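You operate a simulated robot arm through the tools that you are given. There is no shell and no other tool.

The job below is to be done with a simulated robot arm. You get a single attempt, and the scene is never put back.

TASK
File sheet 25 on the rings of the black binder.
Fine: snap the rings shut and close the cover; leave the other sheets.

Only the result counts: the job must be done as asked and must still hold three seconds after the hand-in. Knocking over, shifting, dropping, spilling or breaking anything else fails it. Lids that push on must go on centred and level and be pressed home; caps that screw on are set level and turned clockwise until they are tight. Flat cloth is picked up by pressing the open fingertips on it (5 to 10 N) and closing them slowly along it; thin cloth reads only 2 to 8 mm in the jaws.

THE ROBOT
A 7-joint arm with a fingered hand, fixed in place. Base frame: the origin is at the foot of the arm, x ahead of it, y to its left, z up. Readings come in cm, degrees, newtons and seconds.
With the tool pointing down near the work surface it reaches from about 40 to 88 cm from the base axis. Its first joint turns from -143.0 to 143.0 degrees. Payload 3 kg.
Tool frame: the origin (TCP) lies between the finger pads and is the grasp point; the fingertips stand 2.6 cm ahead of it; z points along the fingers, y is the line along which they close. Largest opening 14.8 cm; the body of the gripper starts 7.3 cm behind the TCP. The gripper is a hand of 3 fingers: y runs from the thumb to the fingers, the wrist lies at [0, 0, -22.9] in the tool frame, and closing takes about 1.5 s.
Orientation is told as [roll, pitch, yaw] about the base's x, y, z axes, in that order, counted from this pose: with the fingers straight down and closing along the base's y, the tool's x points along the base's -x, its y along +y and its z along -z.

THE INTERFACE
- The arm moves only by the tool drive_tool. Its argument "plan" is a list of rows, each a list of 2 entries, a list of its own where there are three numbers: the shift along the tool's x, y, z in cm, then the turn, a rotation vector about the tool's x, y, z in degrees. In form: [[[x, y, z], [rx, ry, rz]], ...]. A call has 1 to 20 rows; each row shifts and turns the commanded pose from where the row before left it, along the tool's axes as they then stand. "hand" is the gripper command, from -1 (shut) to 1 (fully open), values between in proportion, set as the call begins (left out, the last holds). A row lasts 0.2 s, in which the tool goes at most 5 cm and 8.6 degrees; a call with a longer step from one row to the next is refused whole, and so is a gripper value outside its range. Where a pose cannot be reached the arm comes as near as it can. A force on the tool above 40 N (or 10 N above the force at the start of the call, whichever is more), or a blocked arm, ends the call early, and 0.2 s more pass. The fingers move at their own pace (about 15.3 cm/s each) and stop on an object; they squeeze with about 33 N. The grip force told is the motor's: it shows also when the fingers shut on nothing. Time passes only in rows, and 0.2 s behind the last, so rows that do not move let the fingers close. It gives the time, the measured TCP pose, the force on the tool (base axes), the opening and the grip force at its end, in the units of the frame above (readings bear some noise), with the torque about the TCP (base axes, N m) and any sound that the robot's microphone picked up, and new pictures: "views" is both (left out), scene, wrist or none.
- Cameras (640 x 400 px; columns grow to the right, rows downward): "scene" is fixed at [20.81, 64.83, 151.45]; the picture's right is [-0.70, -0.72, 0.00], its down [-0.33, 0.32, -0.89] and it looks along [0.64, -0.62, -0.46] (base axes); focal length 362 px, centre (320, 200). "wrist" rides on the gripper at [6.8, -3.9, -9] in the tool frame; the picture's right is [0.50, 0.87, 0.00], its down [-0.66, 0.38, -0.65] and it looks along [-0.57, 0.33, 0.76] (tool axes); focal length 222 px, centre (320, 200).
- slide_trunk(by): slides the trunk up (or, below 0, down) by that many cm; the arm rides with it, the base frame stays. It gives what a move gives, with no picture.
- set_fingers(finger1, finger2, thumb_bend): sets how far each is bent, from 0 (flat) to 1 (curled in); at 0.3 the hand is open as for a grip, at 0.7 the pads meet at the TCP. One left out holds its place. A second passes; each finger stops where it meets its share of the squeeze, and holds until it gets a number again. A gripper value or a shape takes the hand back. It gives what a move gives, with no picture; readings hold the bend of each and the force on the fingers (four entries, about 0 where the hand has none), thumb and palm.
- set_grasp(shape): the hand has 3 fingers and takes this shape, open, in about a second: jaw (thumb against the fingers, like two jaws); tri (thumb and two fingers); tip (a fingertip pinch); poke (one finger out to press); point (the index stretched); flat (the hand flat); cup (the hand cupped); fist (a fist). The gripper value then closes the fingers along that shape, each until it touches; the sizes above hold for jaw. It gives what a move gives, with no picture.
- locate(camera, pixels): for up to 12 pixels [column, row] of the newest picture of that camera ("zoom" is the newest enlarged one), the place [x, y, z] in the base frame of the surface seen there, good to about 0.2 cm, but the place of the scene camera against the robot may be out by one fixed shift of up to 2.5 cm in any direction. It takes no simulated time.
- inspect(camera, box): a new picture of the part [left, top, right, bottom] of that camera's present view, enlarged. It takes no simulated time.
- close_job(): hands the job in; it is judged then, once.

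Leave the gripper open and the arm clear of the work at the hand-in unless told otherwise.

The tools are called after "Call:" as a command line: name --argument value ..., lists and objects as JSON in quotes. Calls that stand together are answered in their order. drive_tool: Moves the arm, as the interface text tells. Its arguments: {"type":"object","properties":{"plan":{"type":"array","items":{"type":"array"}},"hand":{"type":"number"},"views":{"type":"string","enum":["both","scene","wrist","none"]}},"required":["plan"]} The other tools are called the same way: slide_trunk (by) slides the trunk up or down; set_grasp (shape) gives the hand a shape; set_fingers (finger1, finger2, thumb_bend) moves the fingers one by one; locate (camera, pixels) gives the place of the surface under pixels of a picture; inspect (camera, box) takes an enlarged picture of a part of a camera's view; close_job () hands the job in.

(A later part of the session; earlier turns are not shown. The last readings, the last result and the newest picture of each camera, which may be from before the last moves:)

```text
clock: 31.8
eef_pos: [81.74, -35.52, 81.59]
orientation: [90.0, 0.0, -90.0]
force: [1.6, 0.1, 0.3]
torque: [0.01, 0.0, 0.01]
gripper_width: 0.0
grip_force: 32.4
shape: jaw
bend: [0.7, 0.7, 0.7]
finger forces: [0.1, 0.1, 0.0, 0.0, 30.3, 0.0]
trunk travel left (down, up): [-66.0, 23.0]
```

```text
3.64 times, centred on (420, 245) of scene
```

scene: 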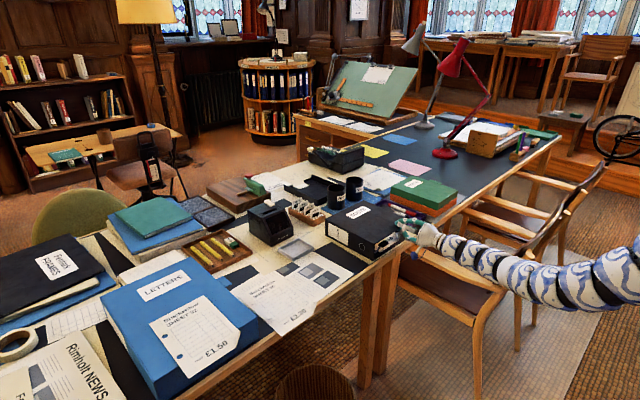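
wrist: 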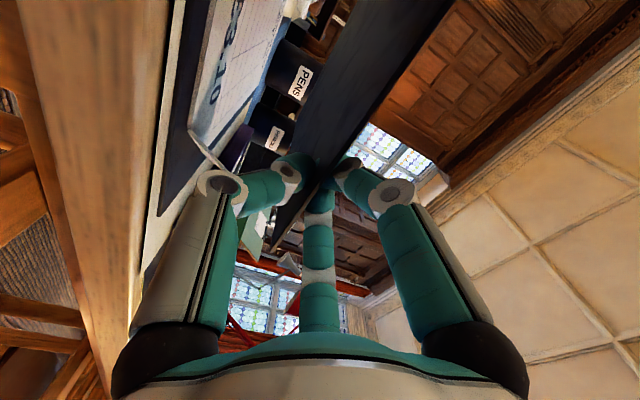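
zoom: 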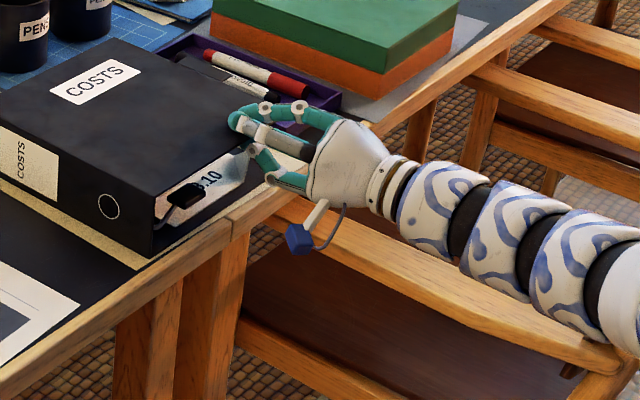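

The width reads 0 but the thumb feels 30 N. I test with a small lift along the hinge arc (hinge at y=-19.7, z≈81.1) and see whether the cover follows.

Call:
drive_tool --plan '[[[0.048, 0.826, 0], [0, 0, -3]], [[0.048, 0.826, 0], [0, 0, -3]]]'

Call:
inspect --camera "scene" --box '[340, 190, 500, 300]'

```text
clock: 32.4
eef_pos: [81.69, -35.31, 83.36]
orientation: [89.9, -6.0, -90.2]
force: [-1.0, 0.4, -0.4]
torque: [-0.01, -0.02, 0.03]
gripper_width: 0.0
grip_force: 32.5
shape: jaw
bend: [0.7, 0.7, 0.7]
finger forces: [0.0, 0.0, 0.0, 0.1, 31.0, 0.1]
trunk travel left (down, up): [-66.0, 23.0]
```

scene: 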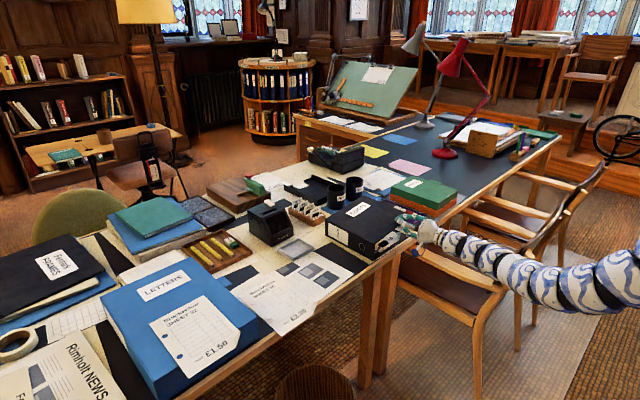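
wrist: 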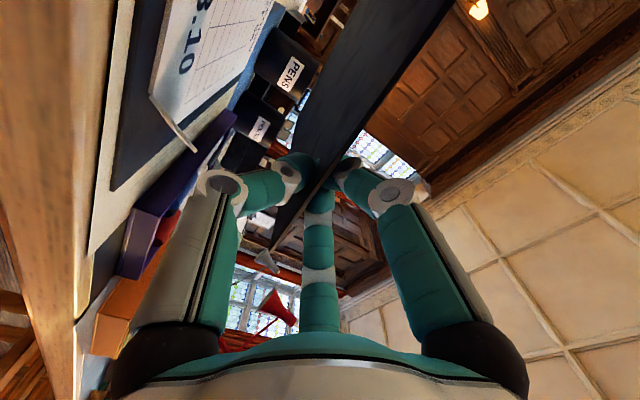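

```text
3.64 times, centred on (420, 245) of scene
```

zoom: 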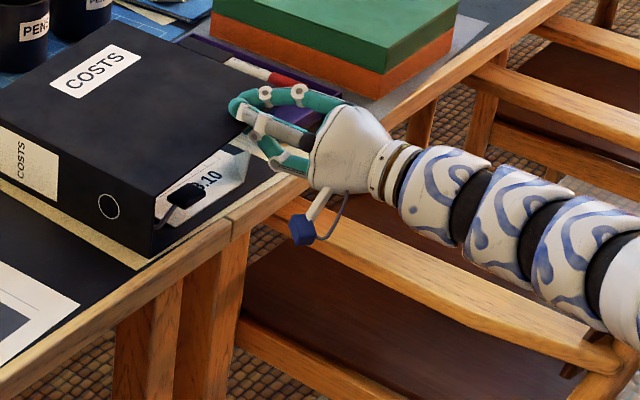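

The cover follows the hand. I continue the arc in 8° steps to about 70°.

Call:
drive_tool --plan '[[[0.223, 2.194, 0], [0, 0, -8]], [[0.223, 2.194, 0], [0, 0, -8]], [[0.223, 2.194, 0], [0, 0, -8]], [[0.223, 2.194, 0], [0, 0, -8]], [[0.223, 2.194, 0], [0, 0, -8]], [[0.223, 2.194, 0], [0, 0, -8]], [[0.223, 2.194, 0], [0, 0, -8]], [[0.223, 2.194, 0], [0, 0, -8]]]'

Call:
inspect --camera "scene" --box '[300, 150, 500, 290]'

```text
clock: 34.2
eef_pos: [81.75, -24.63, 96.32]
orientation: [90.5, -70.1, -90.6]
force: [0.6, -3.4, 7.6]
torque: [-0.03, -0.17, -0.05]
gripper_width: 0.0
grip_force: 33.1
shape: jaw
bend: [0.7, 0.7, 0.7]
finger forces: [0.1, 0.1, 0.0, 0.1, 30.7, 0.0]
trunk travel left (down, up): [-66.0, 23.0]
```

scene: 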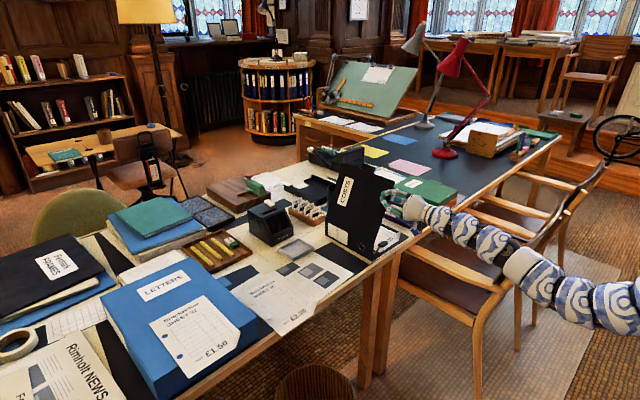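
wrist: 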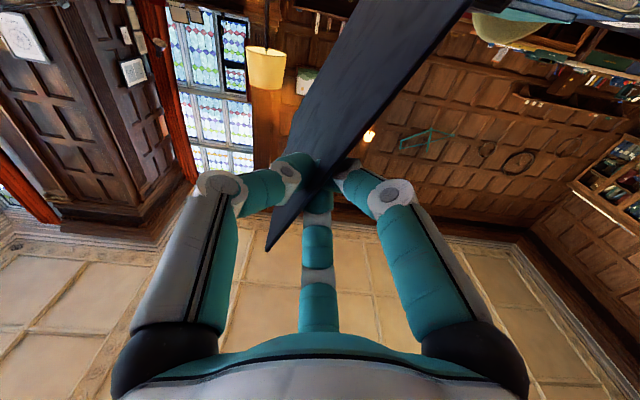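

```text
2.86 times, centred on (400, 220) of scene
```

zoom: 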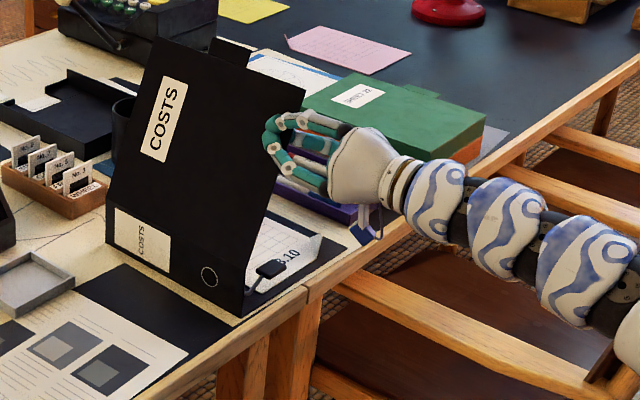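

The cover stands at about 70° with little force. I continue 40° more, watching the force for a hinge limit.

Call:
drive_tool --plan '[[[0.223, 2.194, 0], [0, 0, -8]], [[0.223, 2.194, 0], [0, 0, -8]], [[0.223, 2.194, 0], [0, 0, -8]], [[0.223, 2.194, 0], [0, 0, -8]], [[0.223, 2.194, 0], [0, 0, -8]]]'

Call:
inspect --camera "scene" --box '[280, 150, 480, 290]'

```text
clock: 35.4
eef_pos: [81.61, -13.61, 96.24]
orientation: [-91.2, -70.0, 91.1]
force: [6.2, 9.5, 35.5]
torque: [-0.36, -0.65, 0.25]
gripper_width: 0.01
grip_force: 32.9
shape: jaw
bend: [0.7, 0.7, 0.7]
finger forces: [0.0, 0.1, 0.1, 0.0, 31.4, 0.0]
trunk travel left (down, up): [-66.0, 23.0]
```

scene: 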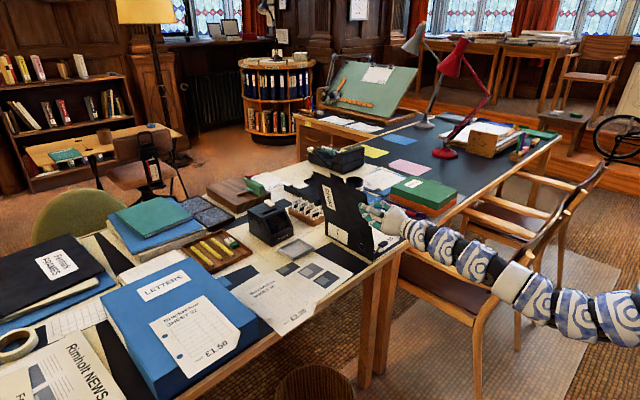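
wrist: 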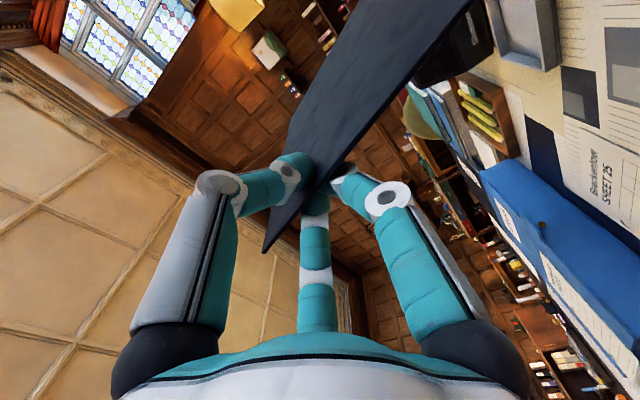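

```text
2.86 times, centred on (380, 220) of scene
```

zoom: 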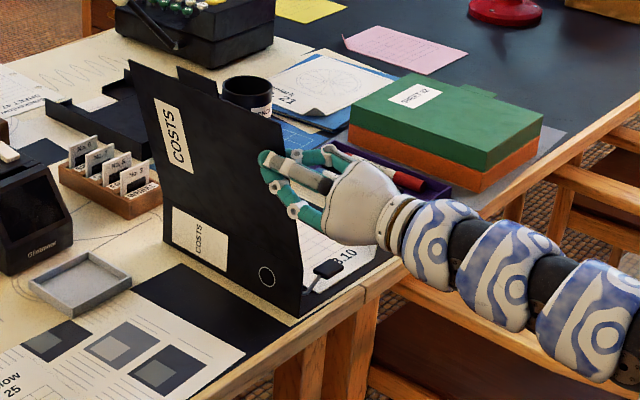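

At 110° the force is mainly radial (35 N outward along the cover), so my assumed hinge lies a little off. I ease the hand outward along the cover by 0.3 cm and read the force.

Call:
drive_tool --plan '[[[-0.2, 0, 0], [0, 0, 0]], [[-0.15, 0, 0], [0, 0, 0]], [[0, 0, 0], [0, 0, 0]]]' --views "none"

```text
clock: 36.2
eef_pos: [81.65, -13.62, 96.31]
orientation: [-90.2, -70.1, 90.0]
force: [4.8, 8.4, 28.1]
torque: [-0.25, -0.5, 0.22]
gripper_width: 0.0
grip_force: 33.1
shape: jaw
bend: [0.7, 0.7, 0.7]
finger forces: [0.1, 0.1, 0.0, 0.0, 31.8, 0.0]
trunk travel left (down, up): [-66.0, 23.0]
```

The force dropped to 28 N. I ease outward a bit more.

Call:
drive_tool --plan '[[[-0.25, 0, 0], [0, 0, 0]], [[-0.25, 0, 0], [0, 0, 0]], [[0, 0, 0], [0, 0, 0]]]' --views "none"

```text
clock: 37.0
eef_pos: [81.68, -13.5, 96.39]
orientation: [-89.3, -70.0, 89.3]
force: [2.6, 0.4, 3.9]
torque: [-0.1, -0.1, 0.05]
gripper_width: 0.0
grip_force: 33.0
shape: jaw
bend: [0.7, 0.7, 0.7]
finger forces: [0.0, 0.1, 0.0, 0.1, 31.7, 0.0]
trunk travel left (down, up): [-66.0, 23.0]
```

The force is now only 4 N; the hinge works out to y=-19.3, z=81.3. With the corrected arc I open further in two steps and check the force.

Call:
drive_tool --plan '[[[0.201, 2.249, 0], [0, 0, -8]], [[0.201, 2.249, 0], [0, 0, -8]]]' --views "scene"

```text
clock: 37.6
eef_pos: [81.67, -9.48, 94.33]
orientation: [-89.8, -53.9, 89.7]
force: [1.9, 3.6, 4.9]
torque: [-0.11, -0.07, 0.09]
gripper_width: 0.01
grip_force: 33.5
shape: jaw
bend: [0.7, 0.7, 0.7]
finger forces: [0.1, 0.1, 0.0, 0.0, 31.1, 0.0]
trunk travel left (down, up): [-66.0, 23.0]
```

scene: 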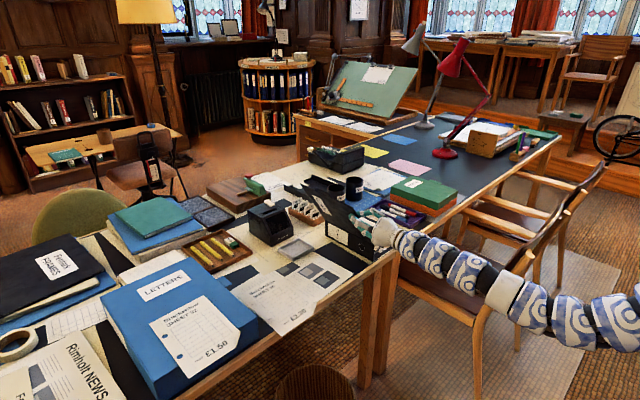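

No hinge stop yet at 126°. I continue three more steps to about 150°.

Call:
drive_tool --plan '[[[0.201, 2.249, 0], [0, 0, -8]], [[0.201, 2.249, 0], [0, 0, -8]], [[0.201, 2.249, 0], [0, 0, -8]]]'

Call:
inspect --camera "scene" --box '[260, 160, 460, 300]'

```text
clock: 38.4
eef_pos: [81.89, -5.1, 89.14]
orientation: [-89.8, -30.0, 89.9]
force: [-2.8, 0.6, 0.0]
torque: [-0.1, 0.03, 0.05]
gripper_width: 0.0
grip_force: 33.2
shape: jaw
bend: [0.7, 0.7, 0.7]
finger forces: [0.0, 0.1, 0.0, 0.0, 32.0, 0.0]
trunk travel left (down, up): [-66.0, 23.0]
```

scene: 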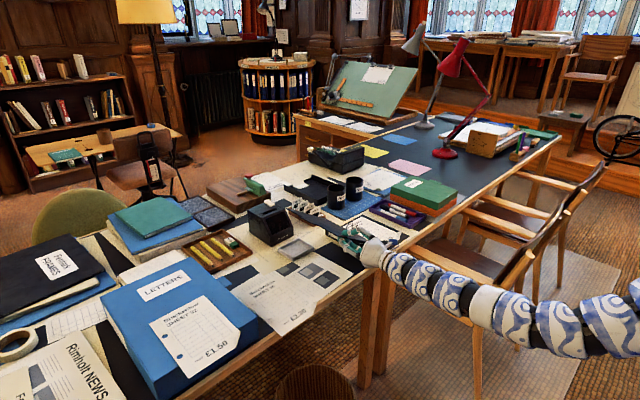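
wrist: 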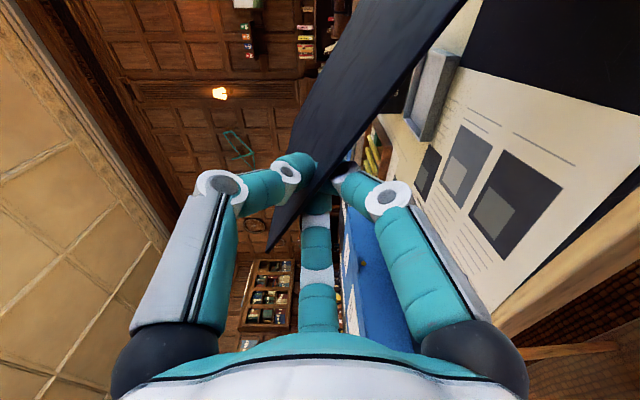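

```text
2.86 times, centred on (360, 230) of scene
```

zoom: 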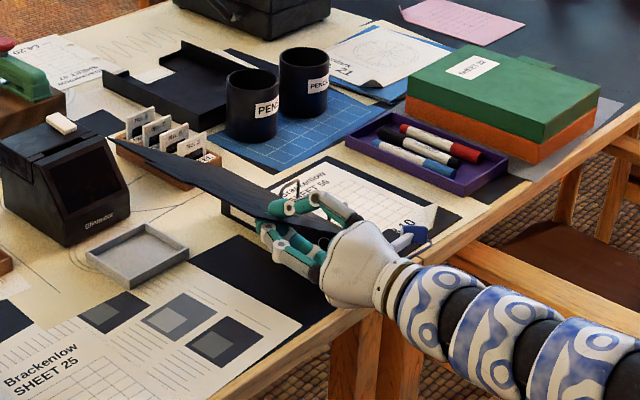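

The cover is at 150° and nearly force-free. I continue two steps to 166°.

Call:
drive_tool --plan '[[[0.201, 2.249, 0], [0, 0, -8]], [[0.201, 2.249, 0], [0, 0, -8]]]'

Call:
inspect --camera "scene" --box '[260, 160, 460, 300]'

```text
clock: 39.0
eef_pos: [81.83, -3.43, 85.19]
orientation: [-90.0, -14.0, 89.9]
force: [1.2, -1.0, -0.5]
torque: [-0.04, 0.07, 0.0]
gripper_width: 0.0
grip_force: 33.1
shape: jaw
bend: [0.7, 0.7, 0.7]
finger forces: [0.0, 0.1, 0.0, 0.0, 31.2, 0.0]
trunk travel left (down, up): [-66.0, 23.0]
```

scene: 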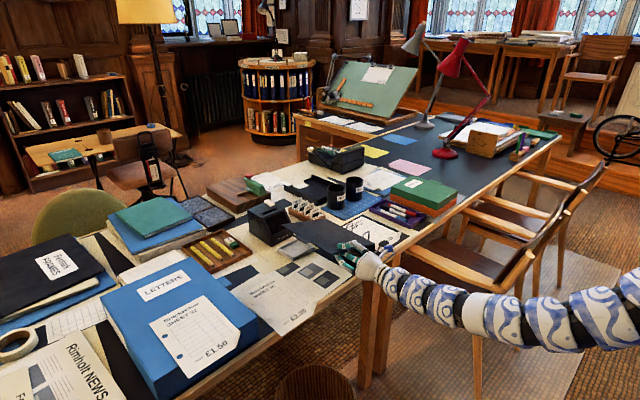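
wrist: 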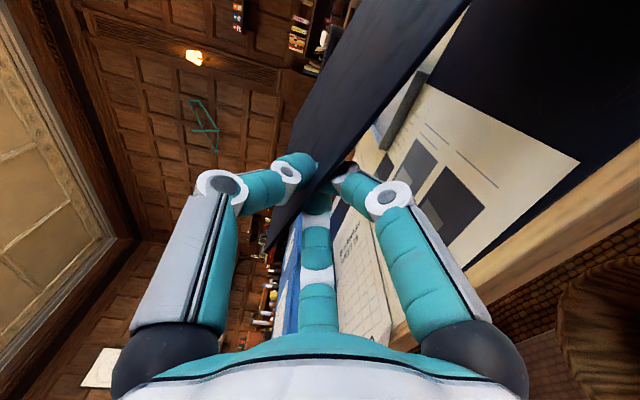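

```text
2.86 times, centred on (360, 230) of scene
```

zoom: 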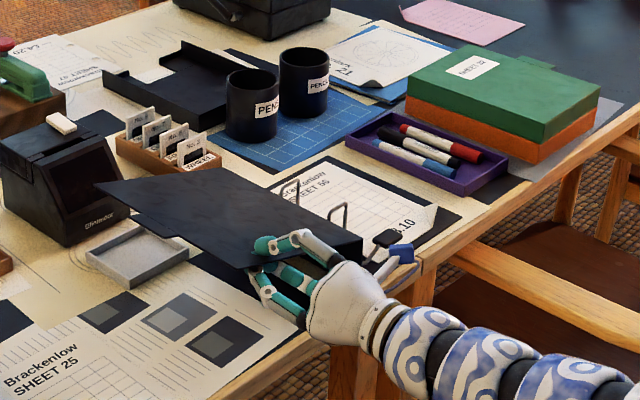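

The rings and lever are now visible. I continue a little, 6° then 6° more, watching for a stop.

Call:
drive_tool --plan '[[[0.12, 1.69, 0], [0, 0, -6]], [[0, 0, 0], [0, 0, 0]]]' --views "none"

Call:
drive_tool --plan '[[[0.12, 1.69, 0], [0, 0, -6]], [[0, 0, 0], [0, 0, 0]]]'

Call:
inspect --camera "scene" --box '[260, 160, 460, 300]'

```text
clock: 39.6
eef_pos: [81.82, -3.19, 83.38]
orientation: [-90.0, -8.0, 90.0]
force: [0.3, -0.1, -0.7]
torque: [-0.1, 0.03, 0.04]
gripper_width: 0.02
grip_force: 32.8
shape: jaw
bend: [0.7, 0.7, 0.7]
finger forces: [0.0, 0.0, 0.0, 0.1, 31.2, 0.1]
trunk travel left (down, up): [-66.0, 23.0]
```

```text
clock: 40.2
eef_pos: [81.85, -3.3, 81.63]
orientation: [-89.9, -2.1, 89.9]
force: [0.6, -1.8, -1.4]
torque: [-0.04, 0.07, 0.02]
gripper_width: 0.0
grip_force: 33.0
shape: jaw
bend: [0.7, 0.7, 0.7]
finger forces: [0.0, 0.0, 0.0, 0.0, 31.3, 0.1]
trunk travel left (down, up): [-66.0, 23.0]
```

scene: 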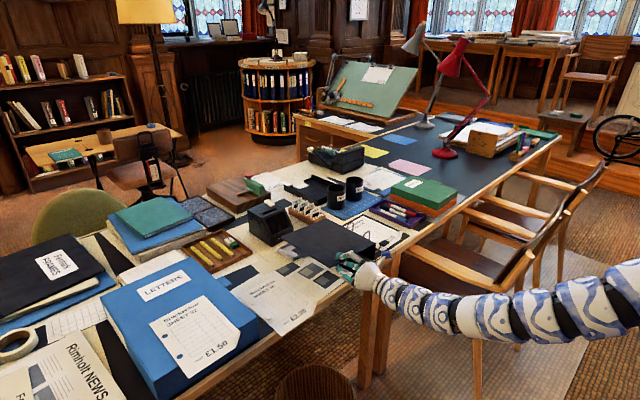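
wrist: 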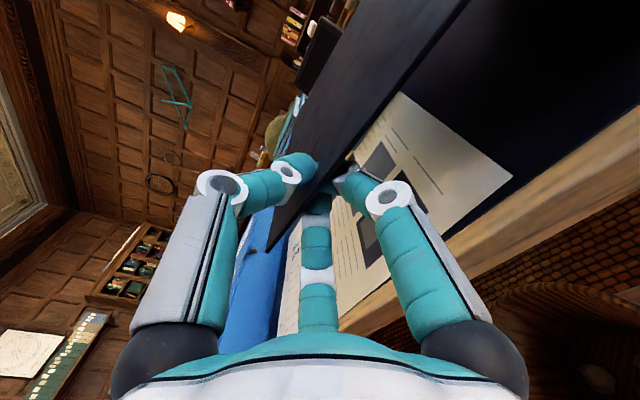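

```text
2.86 times, centred on (360, 230) of scene
```

zoom: 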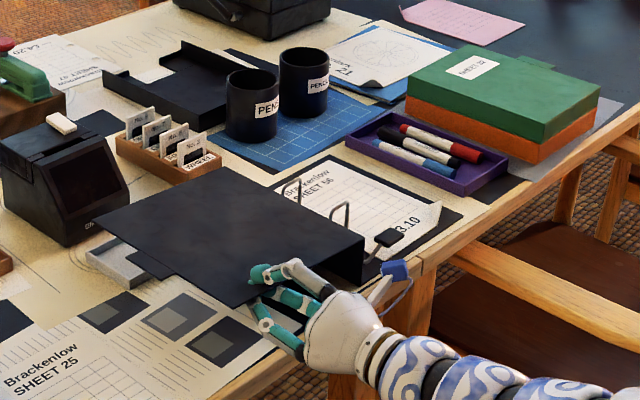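

At 178° there is still no stop. I keep lowering in 3° steps while reading the force for a hinge stop.

Call:
drive_tool --plan '[[[0.06, 0.85, 0], [0, 0, -3]], [[0, 0, 0], [0, 0, 0]]]' --views "none"

Call:
drive_tool --plan '[[[0.06, 0.85, 0], [0, 0, -3]], [[0, 0, 0], [0, 0, 0]]]' --views "none"

```text
clock: 40.8
eef_pos: [81.71, -3.09, 80.87]
orientation: [-90.0, 1.0, 90.0]
force: [-0.2, 1.7, -1.9]
torque: [-0.04, 0.1, 0.04]
gripper_width: 0.01
grip_force: 33.5
shape: jaw
bend: [0.7, 0.7, 0.7]
finger forces: [0.1, 0.0, 0.0, 0.1, 31.1, 0.1]
trunk travel left (down, up): [-66.0, 23.0]
```

```text
clock: 41.4
eef_pos: [81.77, -3.12, 80.08]
orientation: [-89.9, 4.1, 90.1]
force: [-1.6, 0.5, -0.5]
torque: [-0.09, 0.14, 0.03]
gripper_width: 0.01
grip_force: 33.6
shape: jaw
bend: [0.7, 0.7, 0.7]
finger forces: [0.0, 0.0, 0.0, 0.0, 31.1, 0.0]
trunk travel left (down, up): [-66.0, 23.0]
```

Still free at 184°. I open the jaw only to about 1.5 cm so the cover stays captured, and see whether it stays up by itself or rests on the lower fingers.

Call:
drive_tool --plan '[[[0, 0, 0], [0, 0, 0]], [[0, 0, 0], [0, 0, 0]], [[0, 0, 0], [0, 0, 0]], [[0, 0, 0], [0, 0, 0]]]' --hand -0.8

Call:
inspect --camera "wrist" --box '[200, 60, 480, 260]'

Call:
inspect --camera "scene" --box '[270, 180, 430, 300]'

```text
clock: 42.4
eef_pos: [81.63, -3.21, 80.09]
orientation: [-90.1, 4.1, 90.0]
force: [-0.2, 0.5, -1.5]
torque: [0.01, 0.01, -0.02]
gripper_width: 1.46
grip_force: 0.0
shape: jaw
bend: [0.73, 0.73, 0.7]
finger forces: [0.5, 0.5, 0.0, 0.0, 0.0, 0.0]
trunk travel left (down, up): [-66.0, 23.0]
```

scene: 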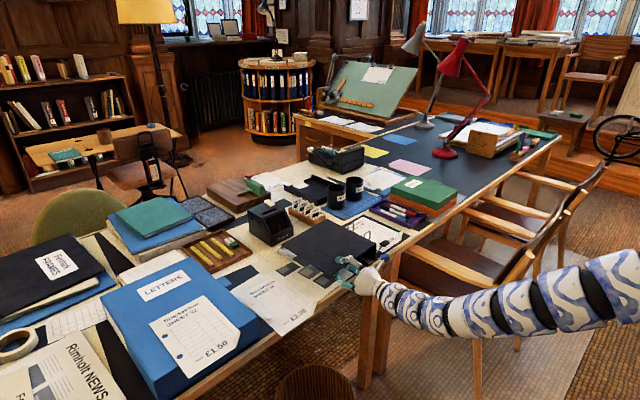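
wrist: 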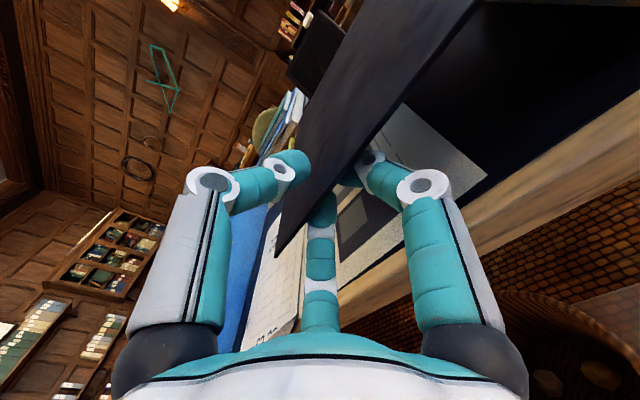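

```text
2.00 times, centred on (340, 160) of wrist
```

zoom: 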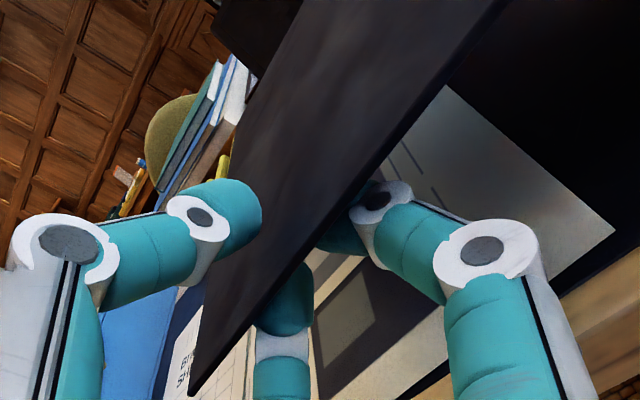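

```text
3.33 times, centred on (350, 240) of scene
```

zoom: 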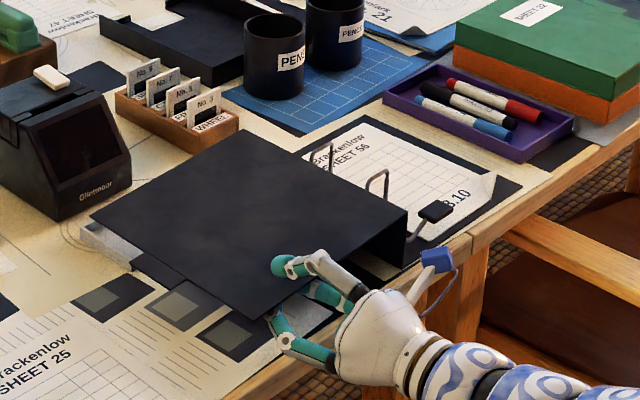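

The cover rests on the two lower fingers with about 0.5 N each, so it would drop if released. I check how close the lower knuckles are to the table edge before lowering further.

Call:
locate --camera "zoom" --pixels '[[350, 240], [320, 250]]'

Call:
locate --camera "wrist" --pixels '[[424, 183], [450, 200], [470, 230], [378, 172], [400, 165], [322, 240], [330, 290], [560, 190], [500, 225], [430, 265], [380, 255], [365, 150]]'

Call:
locate --camera "scene" --pixels '[[300, 262], [290, 252], [295, 258], [281, 246], [335, 277], [318, 277], [285, 247], [354, 242], [311, 246]]'

```text
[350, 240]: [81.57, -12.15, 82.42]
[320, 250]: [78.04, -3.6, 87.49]
```

```text
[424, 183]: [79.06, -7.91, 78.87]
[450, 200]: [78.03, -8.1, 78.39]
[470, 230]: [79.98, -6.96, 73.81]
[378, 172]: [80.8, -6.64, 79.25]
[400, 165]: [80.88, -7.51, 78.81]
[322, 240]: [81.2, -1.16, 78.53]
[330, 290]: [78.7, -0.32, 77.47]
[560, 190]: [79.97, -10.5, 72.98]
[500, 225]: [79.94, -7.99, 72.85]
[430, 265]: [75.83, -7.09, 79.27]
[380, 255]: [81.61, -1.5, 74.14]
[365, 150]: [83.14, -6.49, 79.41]
```

```text
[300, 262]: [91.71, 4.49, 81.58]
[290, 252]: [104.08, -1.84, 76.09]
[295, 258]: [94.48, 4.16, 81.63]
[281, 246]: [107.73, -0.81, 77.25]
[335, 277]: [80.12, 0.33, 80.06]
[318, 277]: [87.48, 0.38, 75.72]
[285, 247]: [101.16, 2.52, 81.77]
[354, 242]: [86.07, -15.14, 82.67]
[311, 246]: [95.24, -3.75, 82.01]
```

The lower fingers still have about 3 cm to the table. I lower the cover two more 3° steps, with the cover lying on the fingers.

Call:
drive_tool --plan '[[[0.06, 0.85, 0], [0, 0, -3]], [[0.06, 0.85, 0], [0, 0, -3]], [[0, 0, 0], [0, 0, 0]]]'

Call:
inspect --camera "scene" --box '[270, 200, 390, 290]'

```text
clock: 43.2
eef_pos: [81.76, -3.26, 79.13]
orientation: [-90.0, 7.0, 90.0]
force: [-0.6, 0.5, -1.7]
torque: [-0.03, 0.01, 0.04]
gripper_width: 1.51
grip_force: 0.1
shape: jaw
bend: [0.73, 0.73, 0.7]
finger forces: [0.7, 0.4, 0.0, 0.0, 0.1, 0.0]
out of reach, approached as far as the arm can: row 2
trunk travel left (down, up): [-66.0, 23.0]
```

scene: 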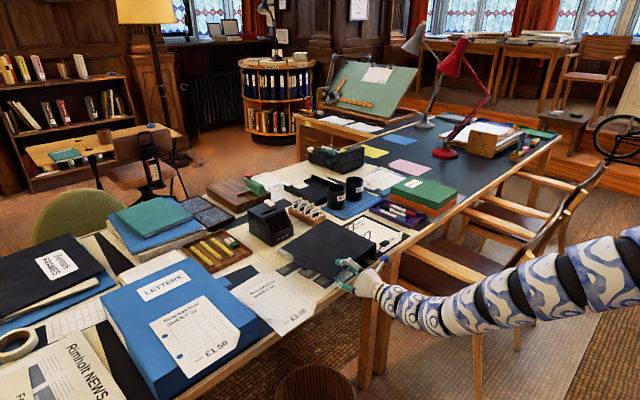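
wrist: 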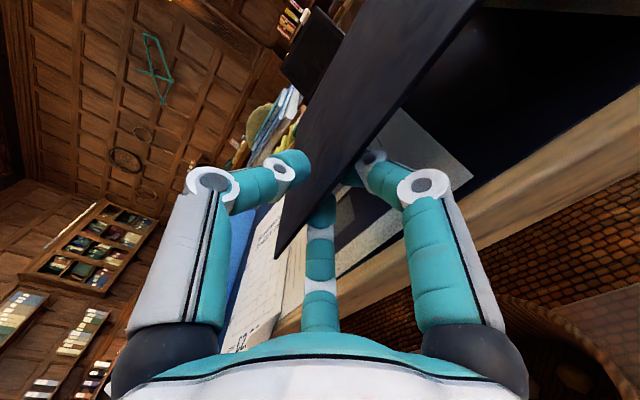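

```text
4.44 times, centred on (330, 245) of scene
```

zoom: 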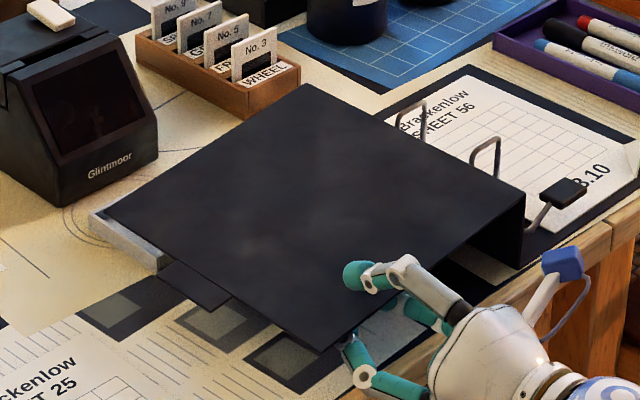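

The wrist roll is at its limit now, so I go on lowering by plain translation, 1 cm, with the cover lying on the fingers.

Call:
drive_tool --plan '[[[0, 0.6, 0], [0, 0, 0]], [[0, 0.6, 0], [0, 0, 0]], [[0, 0, 0], [0, 0, 0]]]'

Call:
inspect --camera "scene" --box '[270, 200, 390, 290]'

```text
clock: 44.0
eef_pos: [81.79, -3.44, 78.08]
orientation: [-90.0, 6.9, 90.1]
force: [0.5, -1.0, -0.7]
torque: [0.0, 0.0, 0.0]
gripper_width: 1.48
grip_force: 0.1
shape: jaw
bend: [0.73, 0.73, 0.7]
finger forces: [0.2, 1.0, 0.1, 0.0, 0.0, 0.0]
trunk travel left (down, up): [-66.0, 23.0]
```

scene: 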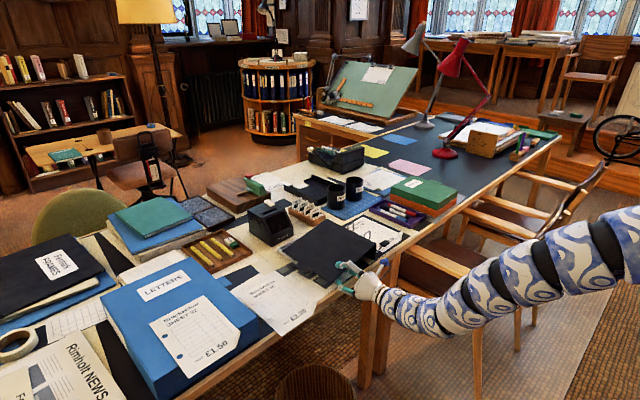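
wrist: 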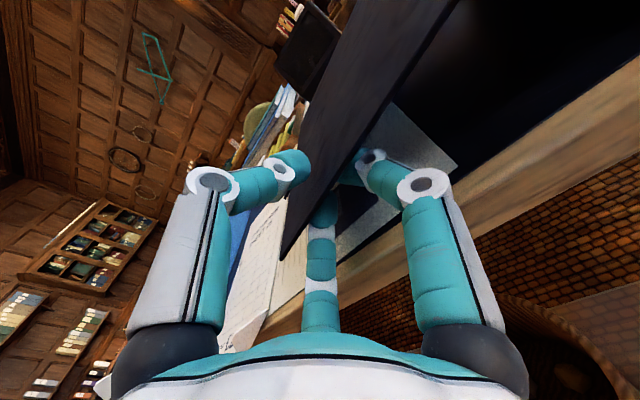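

```text
4.44 times, centred on (330, 245) of scene
```

zoom: 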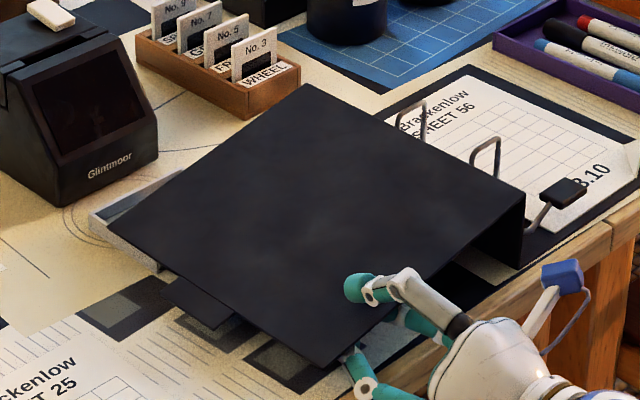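

The cover still rides on the fingers at about 10–12° below level. I lower another 0.6 cm and watch for table contact.

Call:
drive_tool --plan '[[[0, 0.35, 0], [0, 0, 0]], [[0, 0.3, 0], [0, 0, 0]], [[0, 0, 0], [0, 0, 0]]]' --views "wrist"

Call:
locate --camera "scene" --pixels '[[331, 279], [296, 250], [318, 265], [313, 270], [302, 256]]'

```text
clock: 44.8
eef_pos: [81.91, -3.53, 78.03]
orientation: [-90.0, 6.9, 89.9]
force: [-0.9, -0.7, -1.3]
torque: [0.0, 0.05, -0.01]
gripper_width: 1.47
grip_force: 0.1
shape: jaw
bend: [0.73, 0.73, 0.7]
finger forces: [0.2, 0.8, 0.0, 0.0, 0.0, 0.0]
out of reach, approached as far as the arm can: row 1, 2
trunk travel left (down, up): [-66.0, 23.0]
```

wrist: 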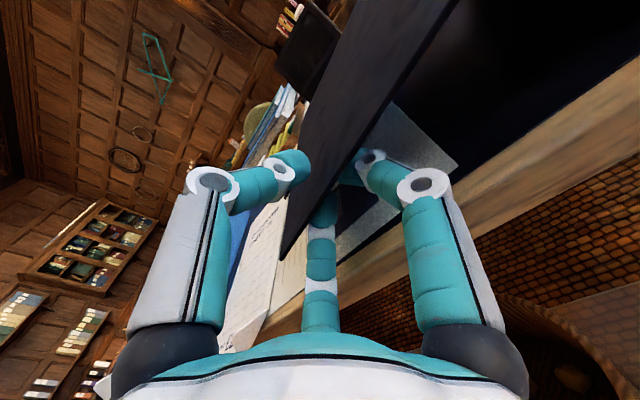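

```text
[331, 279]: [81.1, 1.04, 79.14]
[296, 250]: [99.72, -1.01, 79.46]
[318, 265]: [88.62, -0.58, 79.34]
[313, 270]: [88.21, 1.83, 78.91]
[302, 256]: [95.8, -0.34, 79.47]
```

The arm cannot reach lower, so I use the trunk: down 0.6 cm, then withdraw the fingers slowly along -x so that the cover settles gently.

Call:
slide_trunk --by -0.6

```text
clock: 45.3
eef_pos: [81.81, -3.38, 77.44]
orientation: [-90.0, 6.8, 90.0]
force: [0.3, 0.2, -0.6]
torque: [0.01, 0.05, -0.03]
gripper_width: 1.45
grip_force: 0.0
shape: jaw
bend: [0.73, 0.73, 0.7]
finger forces: [0.0, 1.1, 0.1, 0.0, 0.1, 0.0]
trunk travel left (down, up): [-65.4, 23.6]
```

The cover still rests on one finger with 1.1 N and there's no table contact. I withdraw slowly by 6 cm.

Call:
drive_tool --plan '[[[0, 0, -0.8], [0, 0, 0]], [[0, 0, -0.8], [0, 0, 0]], [[0, 0, -0.8], [0, 0, 0]], [[0, 0, -1.2], [0, 0, 0]], [[0, 0, -1.2], [0, 0, 0]], [[0, 0, -1.5], [0, 0, 0]]]'

Call:
inspect --camera "scene" --box '[270, 200, 390, 290]'

```text
clock: 46.7
eef_pos: [75.51, -3.47, 77.49]
orientation: [-90.0, 6.9, 89.9]
force: [0.3, -0.3, 0.2]
torque: [0.0, 0.02, 0.01]
gripper_width: 1.49
grip_force: 0.1
shape: jaw
bend: [0.73, 0.73, 0.7]
finger forces: [0.0, 0.0, 0.1, 0.1, 0.1, 0.0]
trunk travel left (down, up): [-65.4, 23.6]
```

scene: 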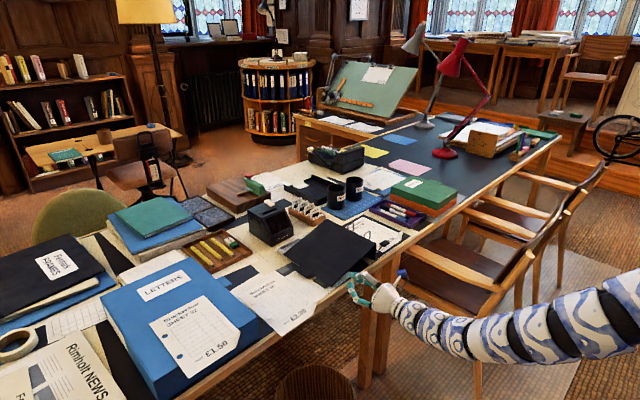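
wrist: 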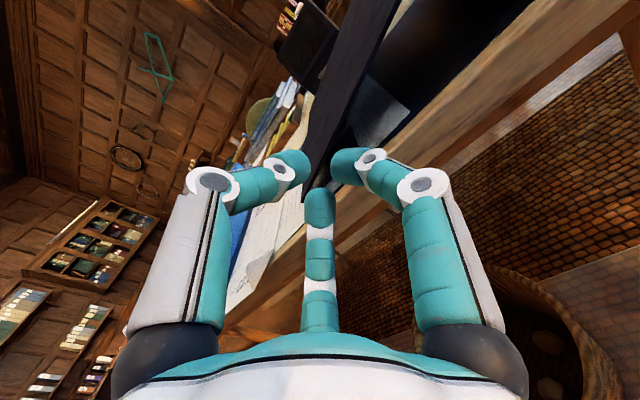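

```text
4.44 times, centred on (330, 245) of scene
```

zoom: 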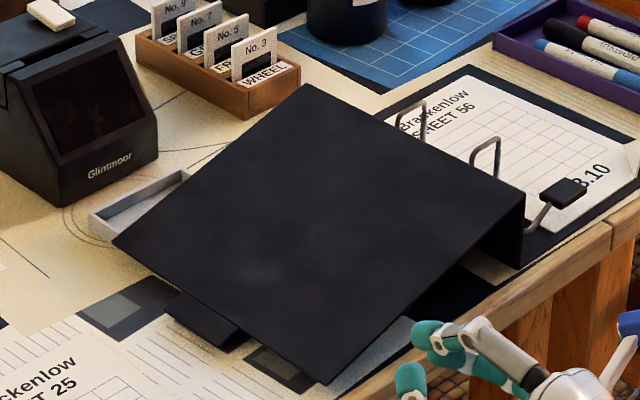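

The cover settled open, leaning down at about 16° with the tray still in place. I enlarge the rings and the lever in the scene.

Call:
inspect --camera "scene" --box '[335, 205, 415, 255]'

Call:
locate --camera "scene" --pixels '[[361, 225], [362, 231], [366, 232], [345, 223], [350, 226], [346, 230], [382, 243], [385, 241], [378, 243], [374, 251], [372, 246], [379, 247]]'

```text
8.00 times, centred on (375, 230) of scene
```

zoom: 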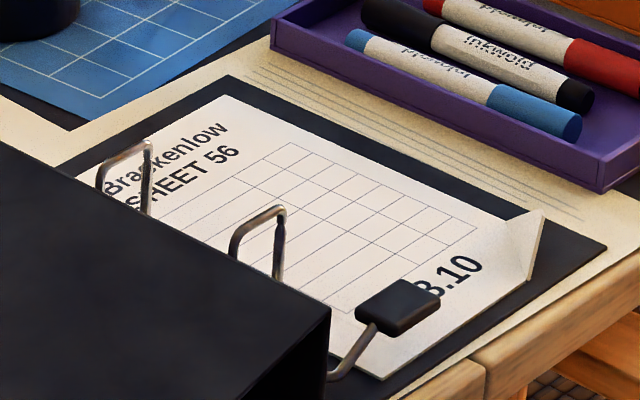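

```text
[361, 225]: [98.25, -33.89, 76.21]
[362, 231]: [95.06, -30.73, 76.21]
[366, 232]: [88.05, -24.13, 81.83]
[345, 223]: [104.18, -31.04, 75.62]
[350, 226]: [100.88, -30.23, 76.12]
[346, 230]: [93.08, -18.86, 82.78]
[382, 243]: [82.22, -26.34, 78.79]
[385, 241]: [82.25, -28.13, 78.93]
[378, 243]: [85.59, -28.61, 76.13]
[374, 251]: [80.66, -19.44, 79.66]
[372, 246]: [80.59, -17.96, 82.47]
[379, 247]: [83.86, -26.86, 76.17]
```

Sheet 56 sits on the two closed rings, and the lever paddle lies flat at the near end. I raise the hand in front of the table and roll it back to get a close wrist view of the mechanism.

Call:
drive_tool --plan '[[[0, -4, -0.6], [0, 0, 0]], [[0, -4, -0.6], [0, 0, 0]], [[0, -4, -0.6], [0, 0, 0]], [[0, -4, -0.6], [0, 0, 0]], [[0, -4, -0.6], [0, 0, 0]], [[0, -4, 0], [0, 0, 0]], [[0, -4, 0], [0, 0, 0]], [[0, 0, 0], [0, 0, 8.2]], [[0, 0, 0], [0, 0, 8.2]], [[0, 0, 0], [0, 0, 8.2]], [[0, 0, 0], [0, 0, 8.2]], [[0, 0, 0], [0, 0, 8.2]], [[0, 0, 0], [0, 0, 8.2]], [[0, 0, 0], [0, 0, 8.2]], [[0, 0, 0], [0, 0, 8.2]], [[0, 0, 0], [0, 0, 8.2]], [[0, 0, 0], [0, 0, 8.2]], [[0, 0, 0], [0, 0, 8.2]], [[0, 0, 0], [0, 0, 6.8]]]'

```text
clock: 50.7
eef_pos: [72.55, -0.03, 105.21]
orientation: [79.6, -89.8, -79.5]
force: [0.7, -0.2, 0.1]
torque: [0.01, 0.01, 0.04]
gripper_width: 1.5
grip_force: 0.1
shape: jaw
bend: [0.73, 0.73, 0.7]
finger forces: [0.1, 0.0, 0.1, 0.1, 0.0, 0.0]
trunk travel left (down, up): [-65.4, 23.6]
```

scene: 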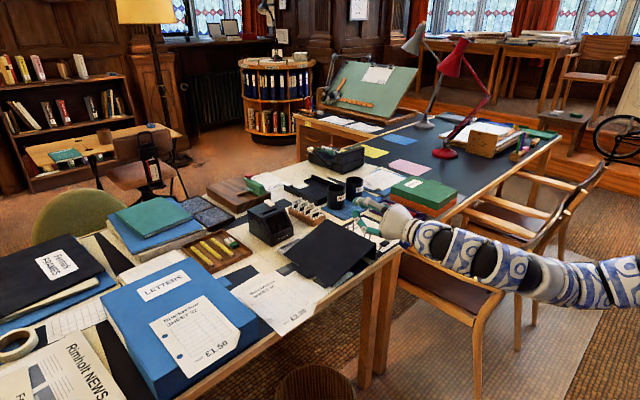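
wrist: 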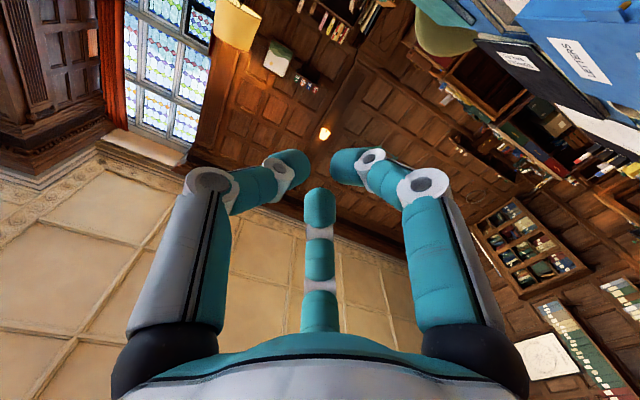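

The hand is free in the air now. For the small paddle and the paper I want a fingertip pinch, so I set the "tip" shape and look at it.

Call:
set_grasp --shape "tip"

Call:
drive_tool --plan '[[[0, 0, 0], [0, 0, 0]]]'

Call:
inspect --camera "scene" --box '[320, 170, 440, 260]'

```text
clock: 51.6
eef_pos: [72.47, 0.09, 105.23]
orientation: [64.1, -89.9, -64.0]
force: [0.9, -0.4, -0.7]
torque: [0.0, -0.03, -0.02]
gripper_width: 14.78
grip_force: 0.1
shape: tip
bend: [0.3, 0.3, 0.3]
finger forces: [0.0, 0.0, 0.0, 0.0, 0.1, 0.0]
trunk travel left (down, up): [-65.4, 23.6]
```

```text
clock: 52.0
eef_pos: [72.55, -0.07, 105.22]
orientation: [74.3, -89.8, -74.3]
force: [0.4, -0.2, -0.6]
torque: [0.0, 0.03, -0.02]
gripper_width: 14.8
grip_force: 0.1
shape: tip
bend: [0.3, 0.3, 0.3]
finger forces: [0.0, 0.0, 0.0, 0.1, 0.0, 0.0]
trunk travel left (down, up): [-65.4, 23.6]
```

scene: 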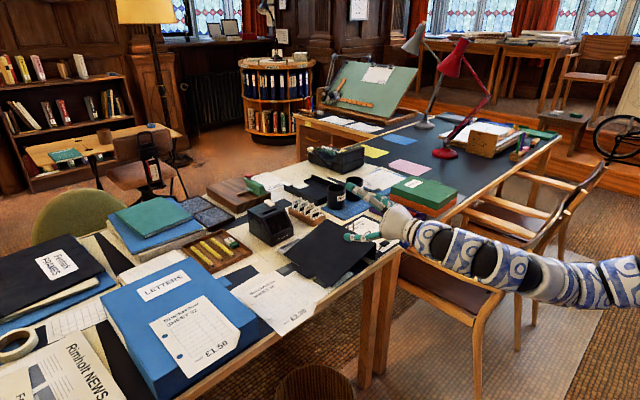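
wrist: 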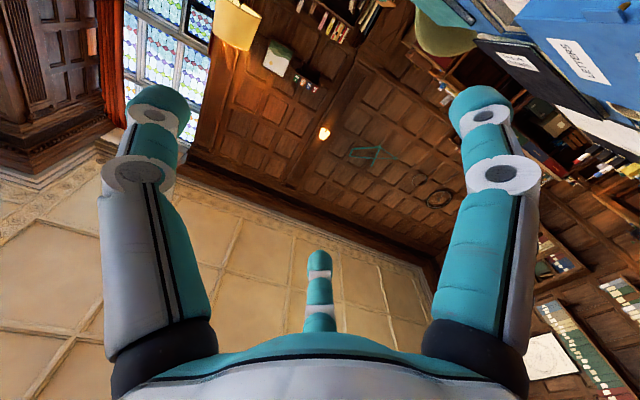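

```text
4.44 times, centred on (380, 215) of scene
```

zoom: 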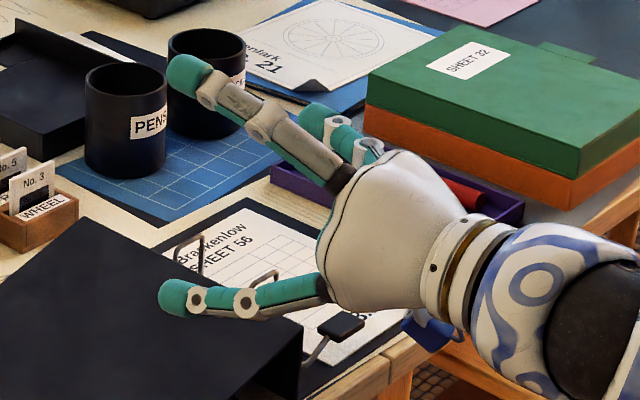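

When open it looks like jaw. I close it in the air to see how the fingertips meet.

Call:
drive_tool --plan '[[[0, 0, 0], [0, 0, 0]], [[0, 0, 0], [0, 0, 0]], [[0, 0, 0], [0, 0, 0]], [[0, 0, 0], [0, 0, 0]], [[0, 0, 0], [0, 0, 0]], [[0, 0, 0], [0, 0, 0]], [[0, 0, 0], [0, 0, 0]], [[0, 0, 0], [0, 0, 0]]]' --hand -1

Call:
inspect --camera "scene" --box '[320, 170, 440, 260]'

Call:
inspect --camera "wrist" --box '[180, 80, 460, 280]'

```text
clock: 53.8
eef_pos: [72.42, -0.06, 105.19]
orientation: [73.9, -89.9, -74.1]
force: [-0.7, -0.5, 0.0]
torque: [0.01, 0.02, 0.01]
gripper_width: 0.0
grip_force: 33.1
shape: tip
bend: [0.7, 0.7, 0.7]
finger forces: [0.0, 0.1, 0.0, 0.0, 0.0, 0.0]
trunk travel left (down, up): [-65.4, 23.6]
```

scene: 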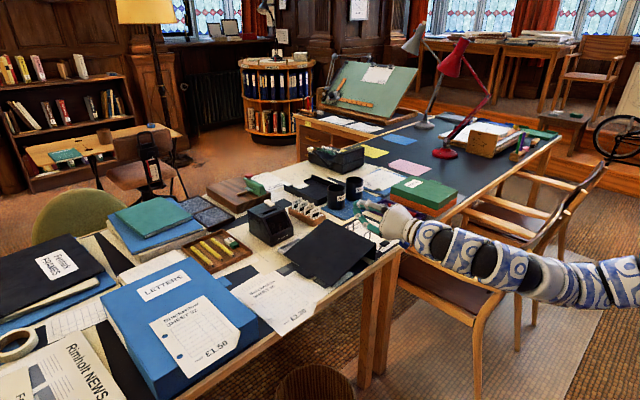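
wrist: 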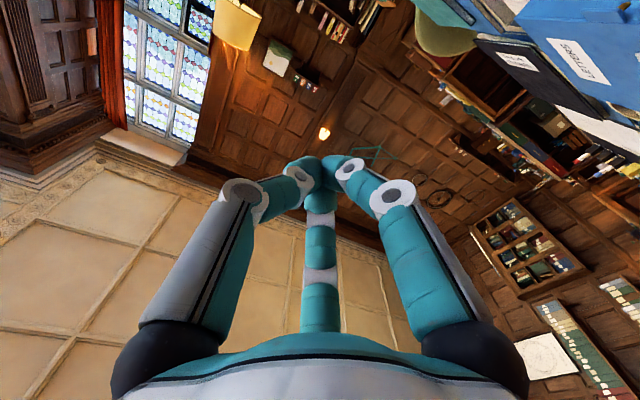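

```text
4.44 times, centred on (380, 215) of scene
```

zoom: 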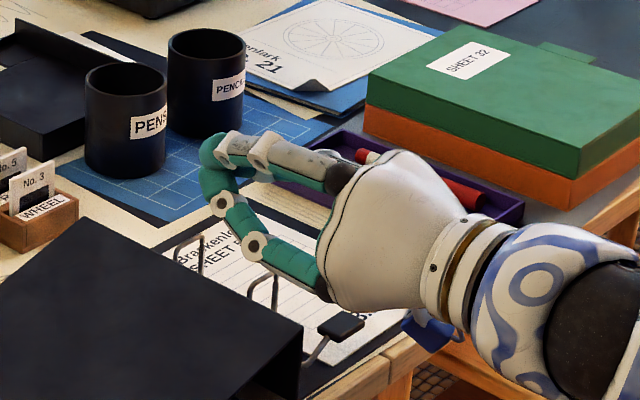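

```text
2.00 times, centred on (320, 180) of wrist
```

zoom: 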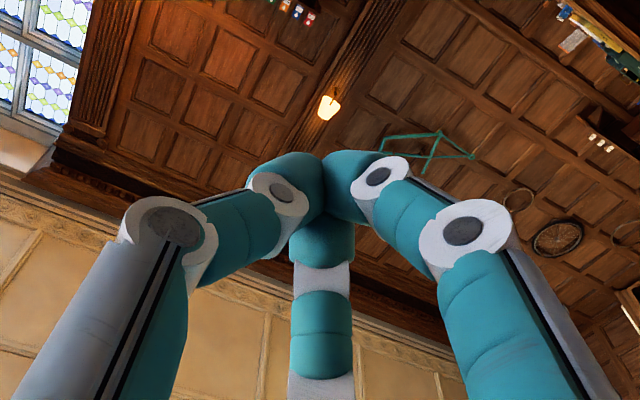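

The three fingertips converge to one point at the TCP, which suits pinching the paddle. I now roll to thumb-below and tip the tool 60° downward, to bring the wrist camera's view onto the lever.

Call:
drive_tool --plan '[[[0, 0, 0], [0, 0, 8.2]], [[0, 0, 0], [0, 0, 8.2]], [[0, 0, 0], [0, 0, 8.2]], [[0, 0, 0], [0, 0, 8.2]], [[0, 0, 0], [0, 0, 8.2]], [[0, 0, 0], [0, 0, 8.2]], [[0, 0, 0], [0, 0, 8.2]], [[0, 0, 0], [0, 0, 8.2]], [[0, 0, 0], [0, 0, 8.2]], [[0, 0, 0], [0, 0, 8.2]], [[0, 0, 0], [0, 0, 8.0]], [[0, 0, 0], [7.5, 0, 0]], [[0, 0, 0], [7.5, 0, 0]], [[0, 0, 0], [7.5, 0, 0]], [[0, 0, 0], [7.5, 0, 0]], [[0, 0, 0], [7.5, 0, 0]], [[0, 0, 0], [7.5, 0, 0]], [[0, 0, 0], [7.5, 0, 0]], [[0, 0, 0], [7.5, 0, 0]]]' --hand -0.6 --views "wrist"

```text
clock: 57.8
eef_pos: [72.66, 0.06, 105.19]
orientation: [29.9, 0.1, -89.9]
force: [0.4, 0.2, -0.5]
torque: [0.01, -0.01, -0.03]
gripper_width: 2.96
grip_force: 0.0
shape: tip
bend: [0.75, 0.75, 0.7]
finger forces: [0.0, 0.0, 0.0, 0.0, 0.0, 0.1]
trunk travel left (down, up): [-65.4, 23.6]
```

wrist: 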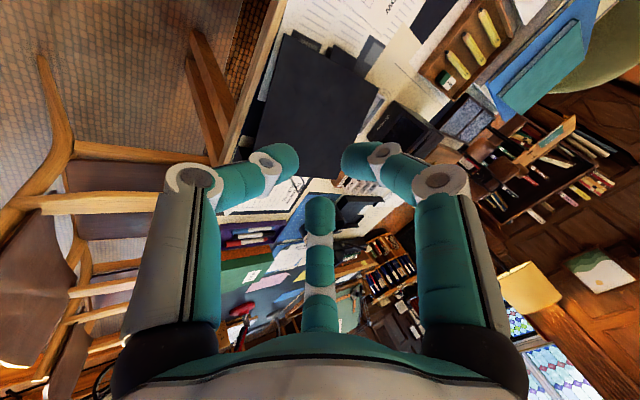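

Orientation as wanted. I move to about (71, -16.7, 88), in front of the table edge, so the camera looks onto the lever.

Call:
drive_tool --plan '[[[-2.8, -1.68, 2.3], [0, 0, 0]], [[-2.8, -1.68, 2.3], [0, 0, 0]], [[-2.8, -1.68, 2.3], [0, 0, 0]], [[-2.8, -1.68, 2.3], [0, 0, 0]], [[-2.8, -1.68, 2.3], [0, 0, 0]], [[-2.8, -1.68, 2.3], [0, 0, 0]]]'

```text
clock: 59.2
eef_pos: [70.76, -16.84, 88.15]
orientation: [30.0, 0.2, -89.9]
force: [0.7, 0.0, 0.0]
torque: [-0.01, 0.0, 0.02]
gripper_width: 2.98
grip_force: 0.1
shape: tip
bend: [0.75, 0.75, 0.7]
finger forces: [0.0, 0.0, 0.0, 0.1, 0.0, 0.1]
trunk travel left (down, up): [-65.4, 23.6]
```

scene: 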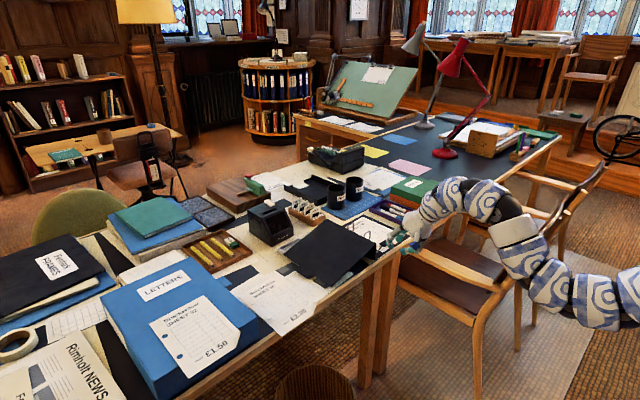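
wrist: 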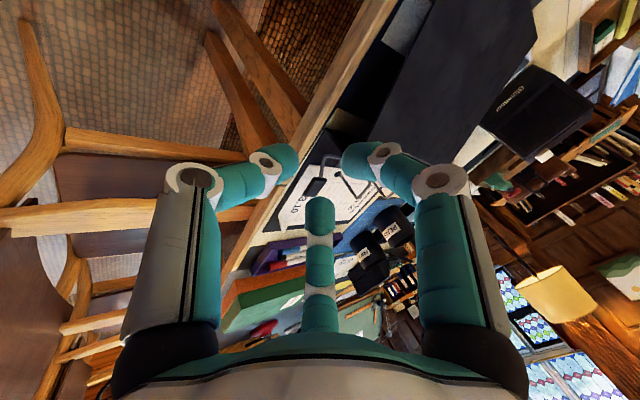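

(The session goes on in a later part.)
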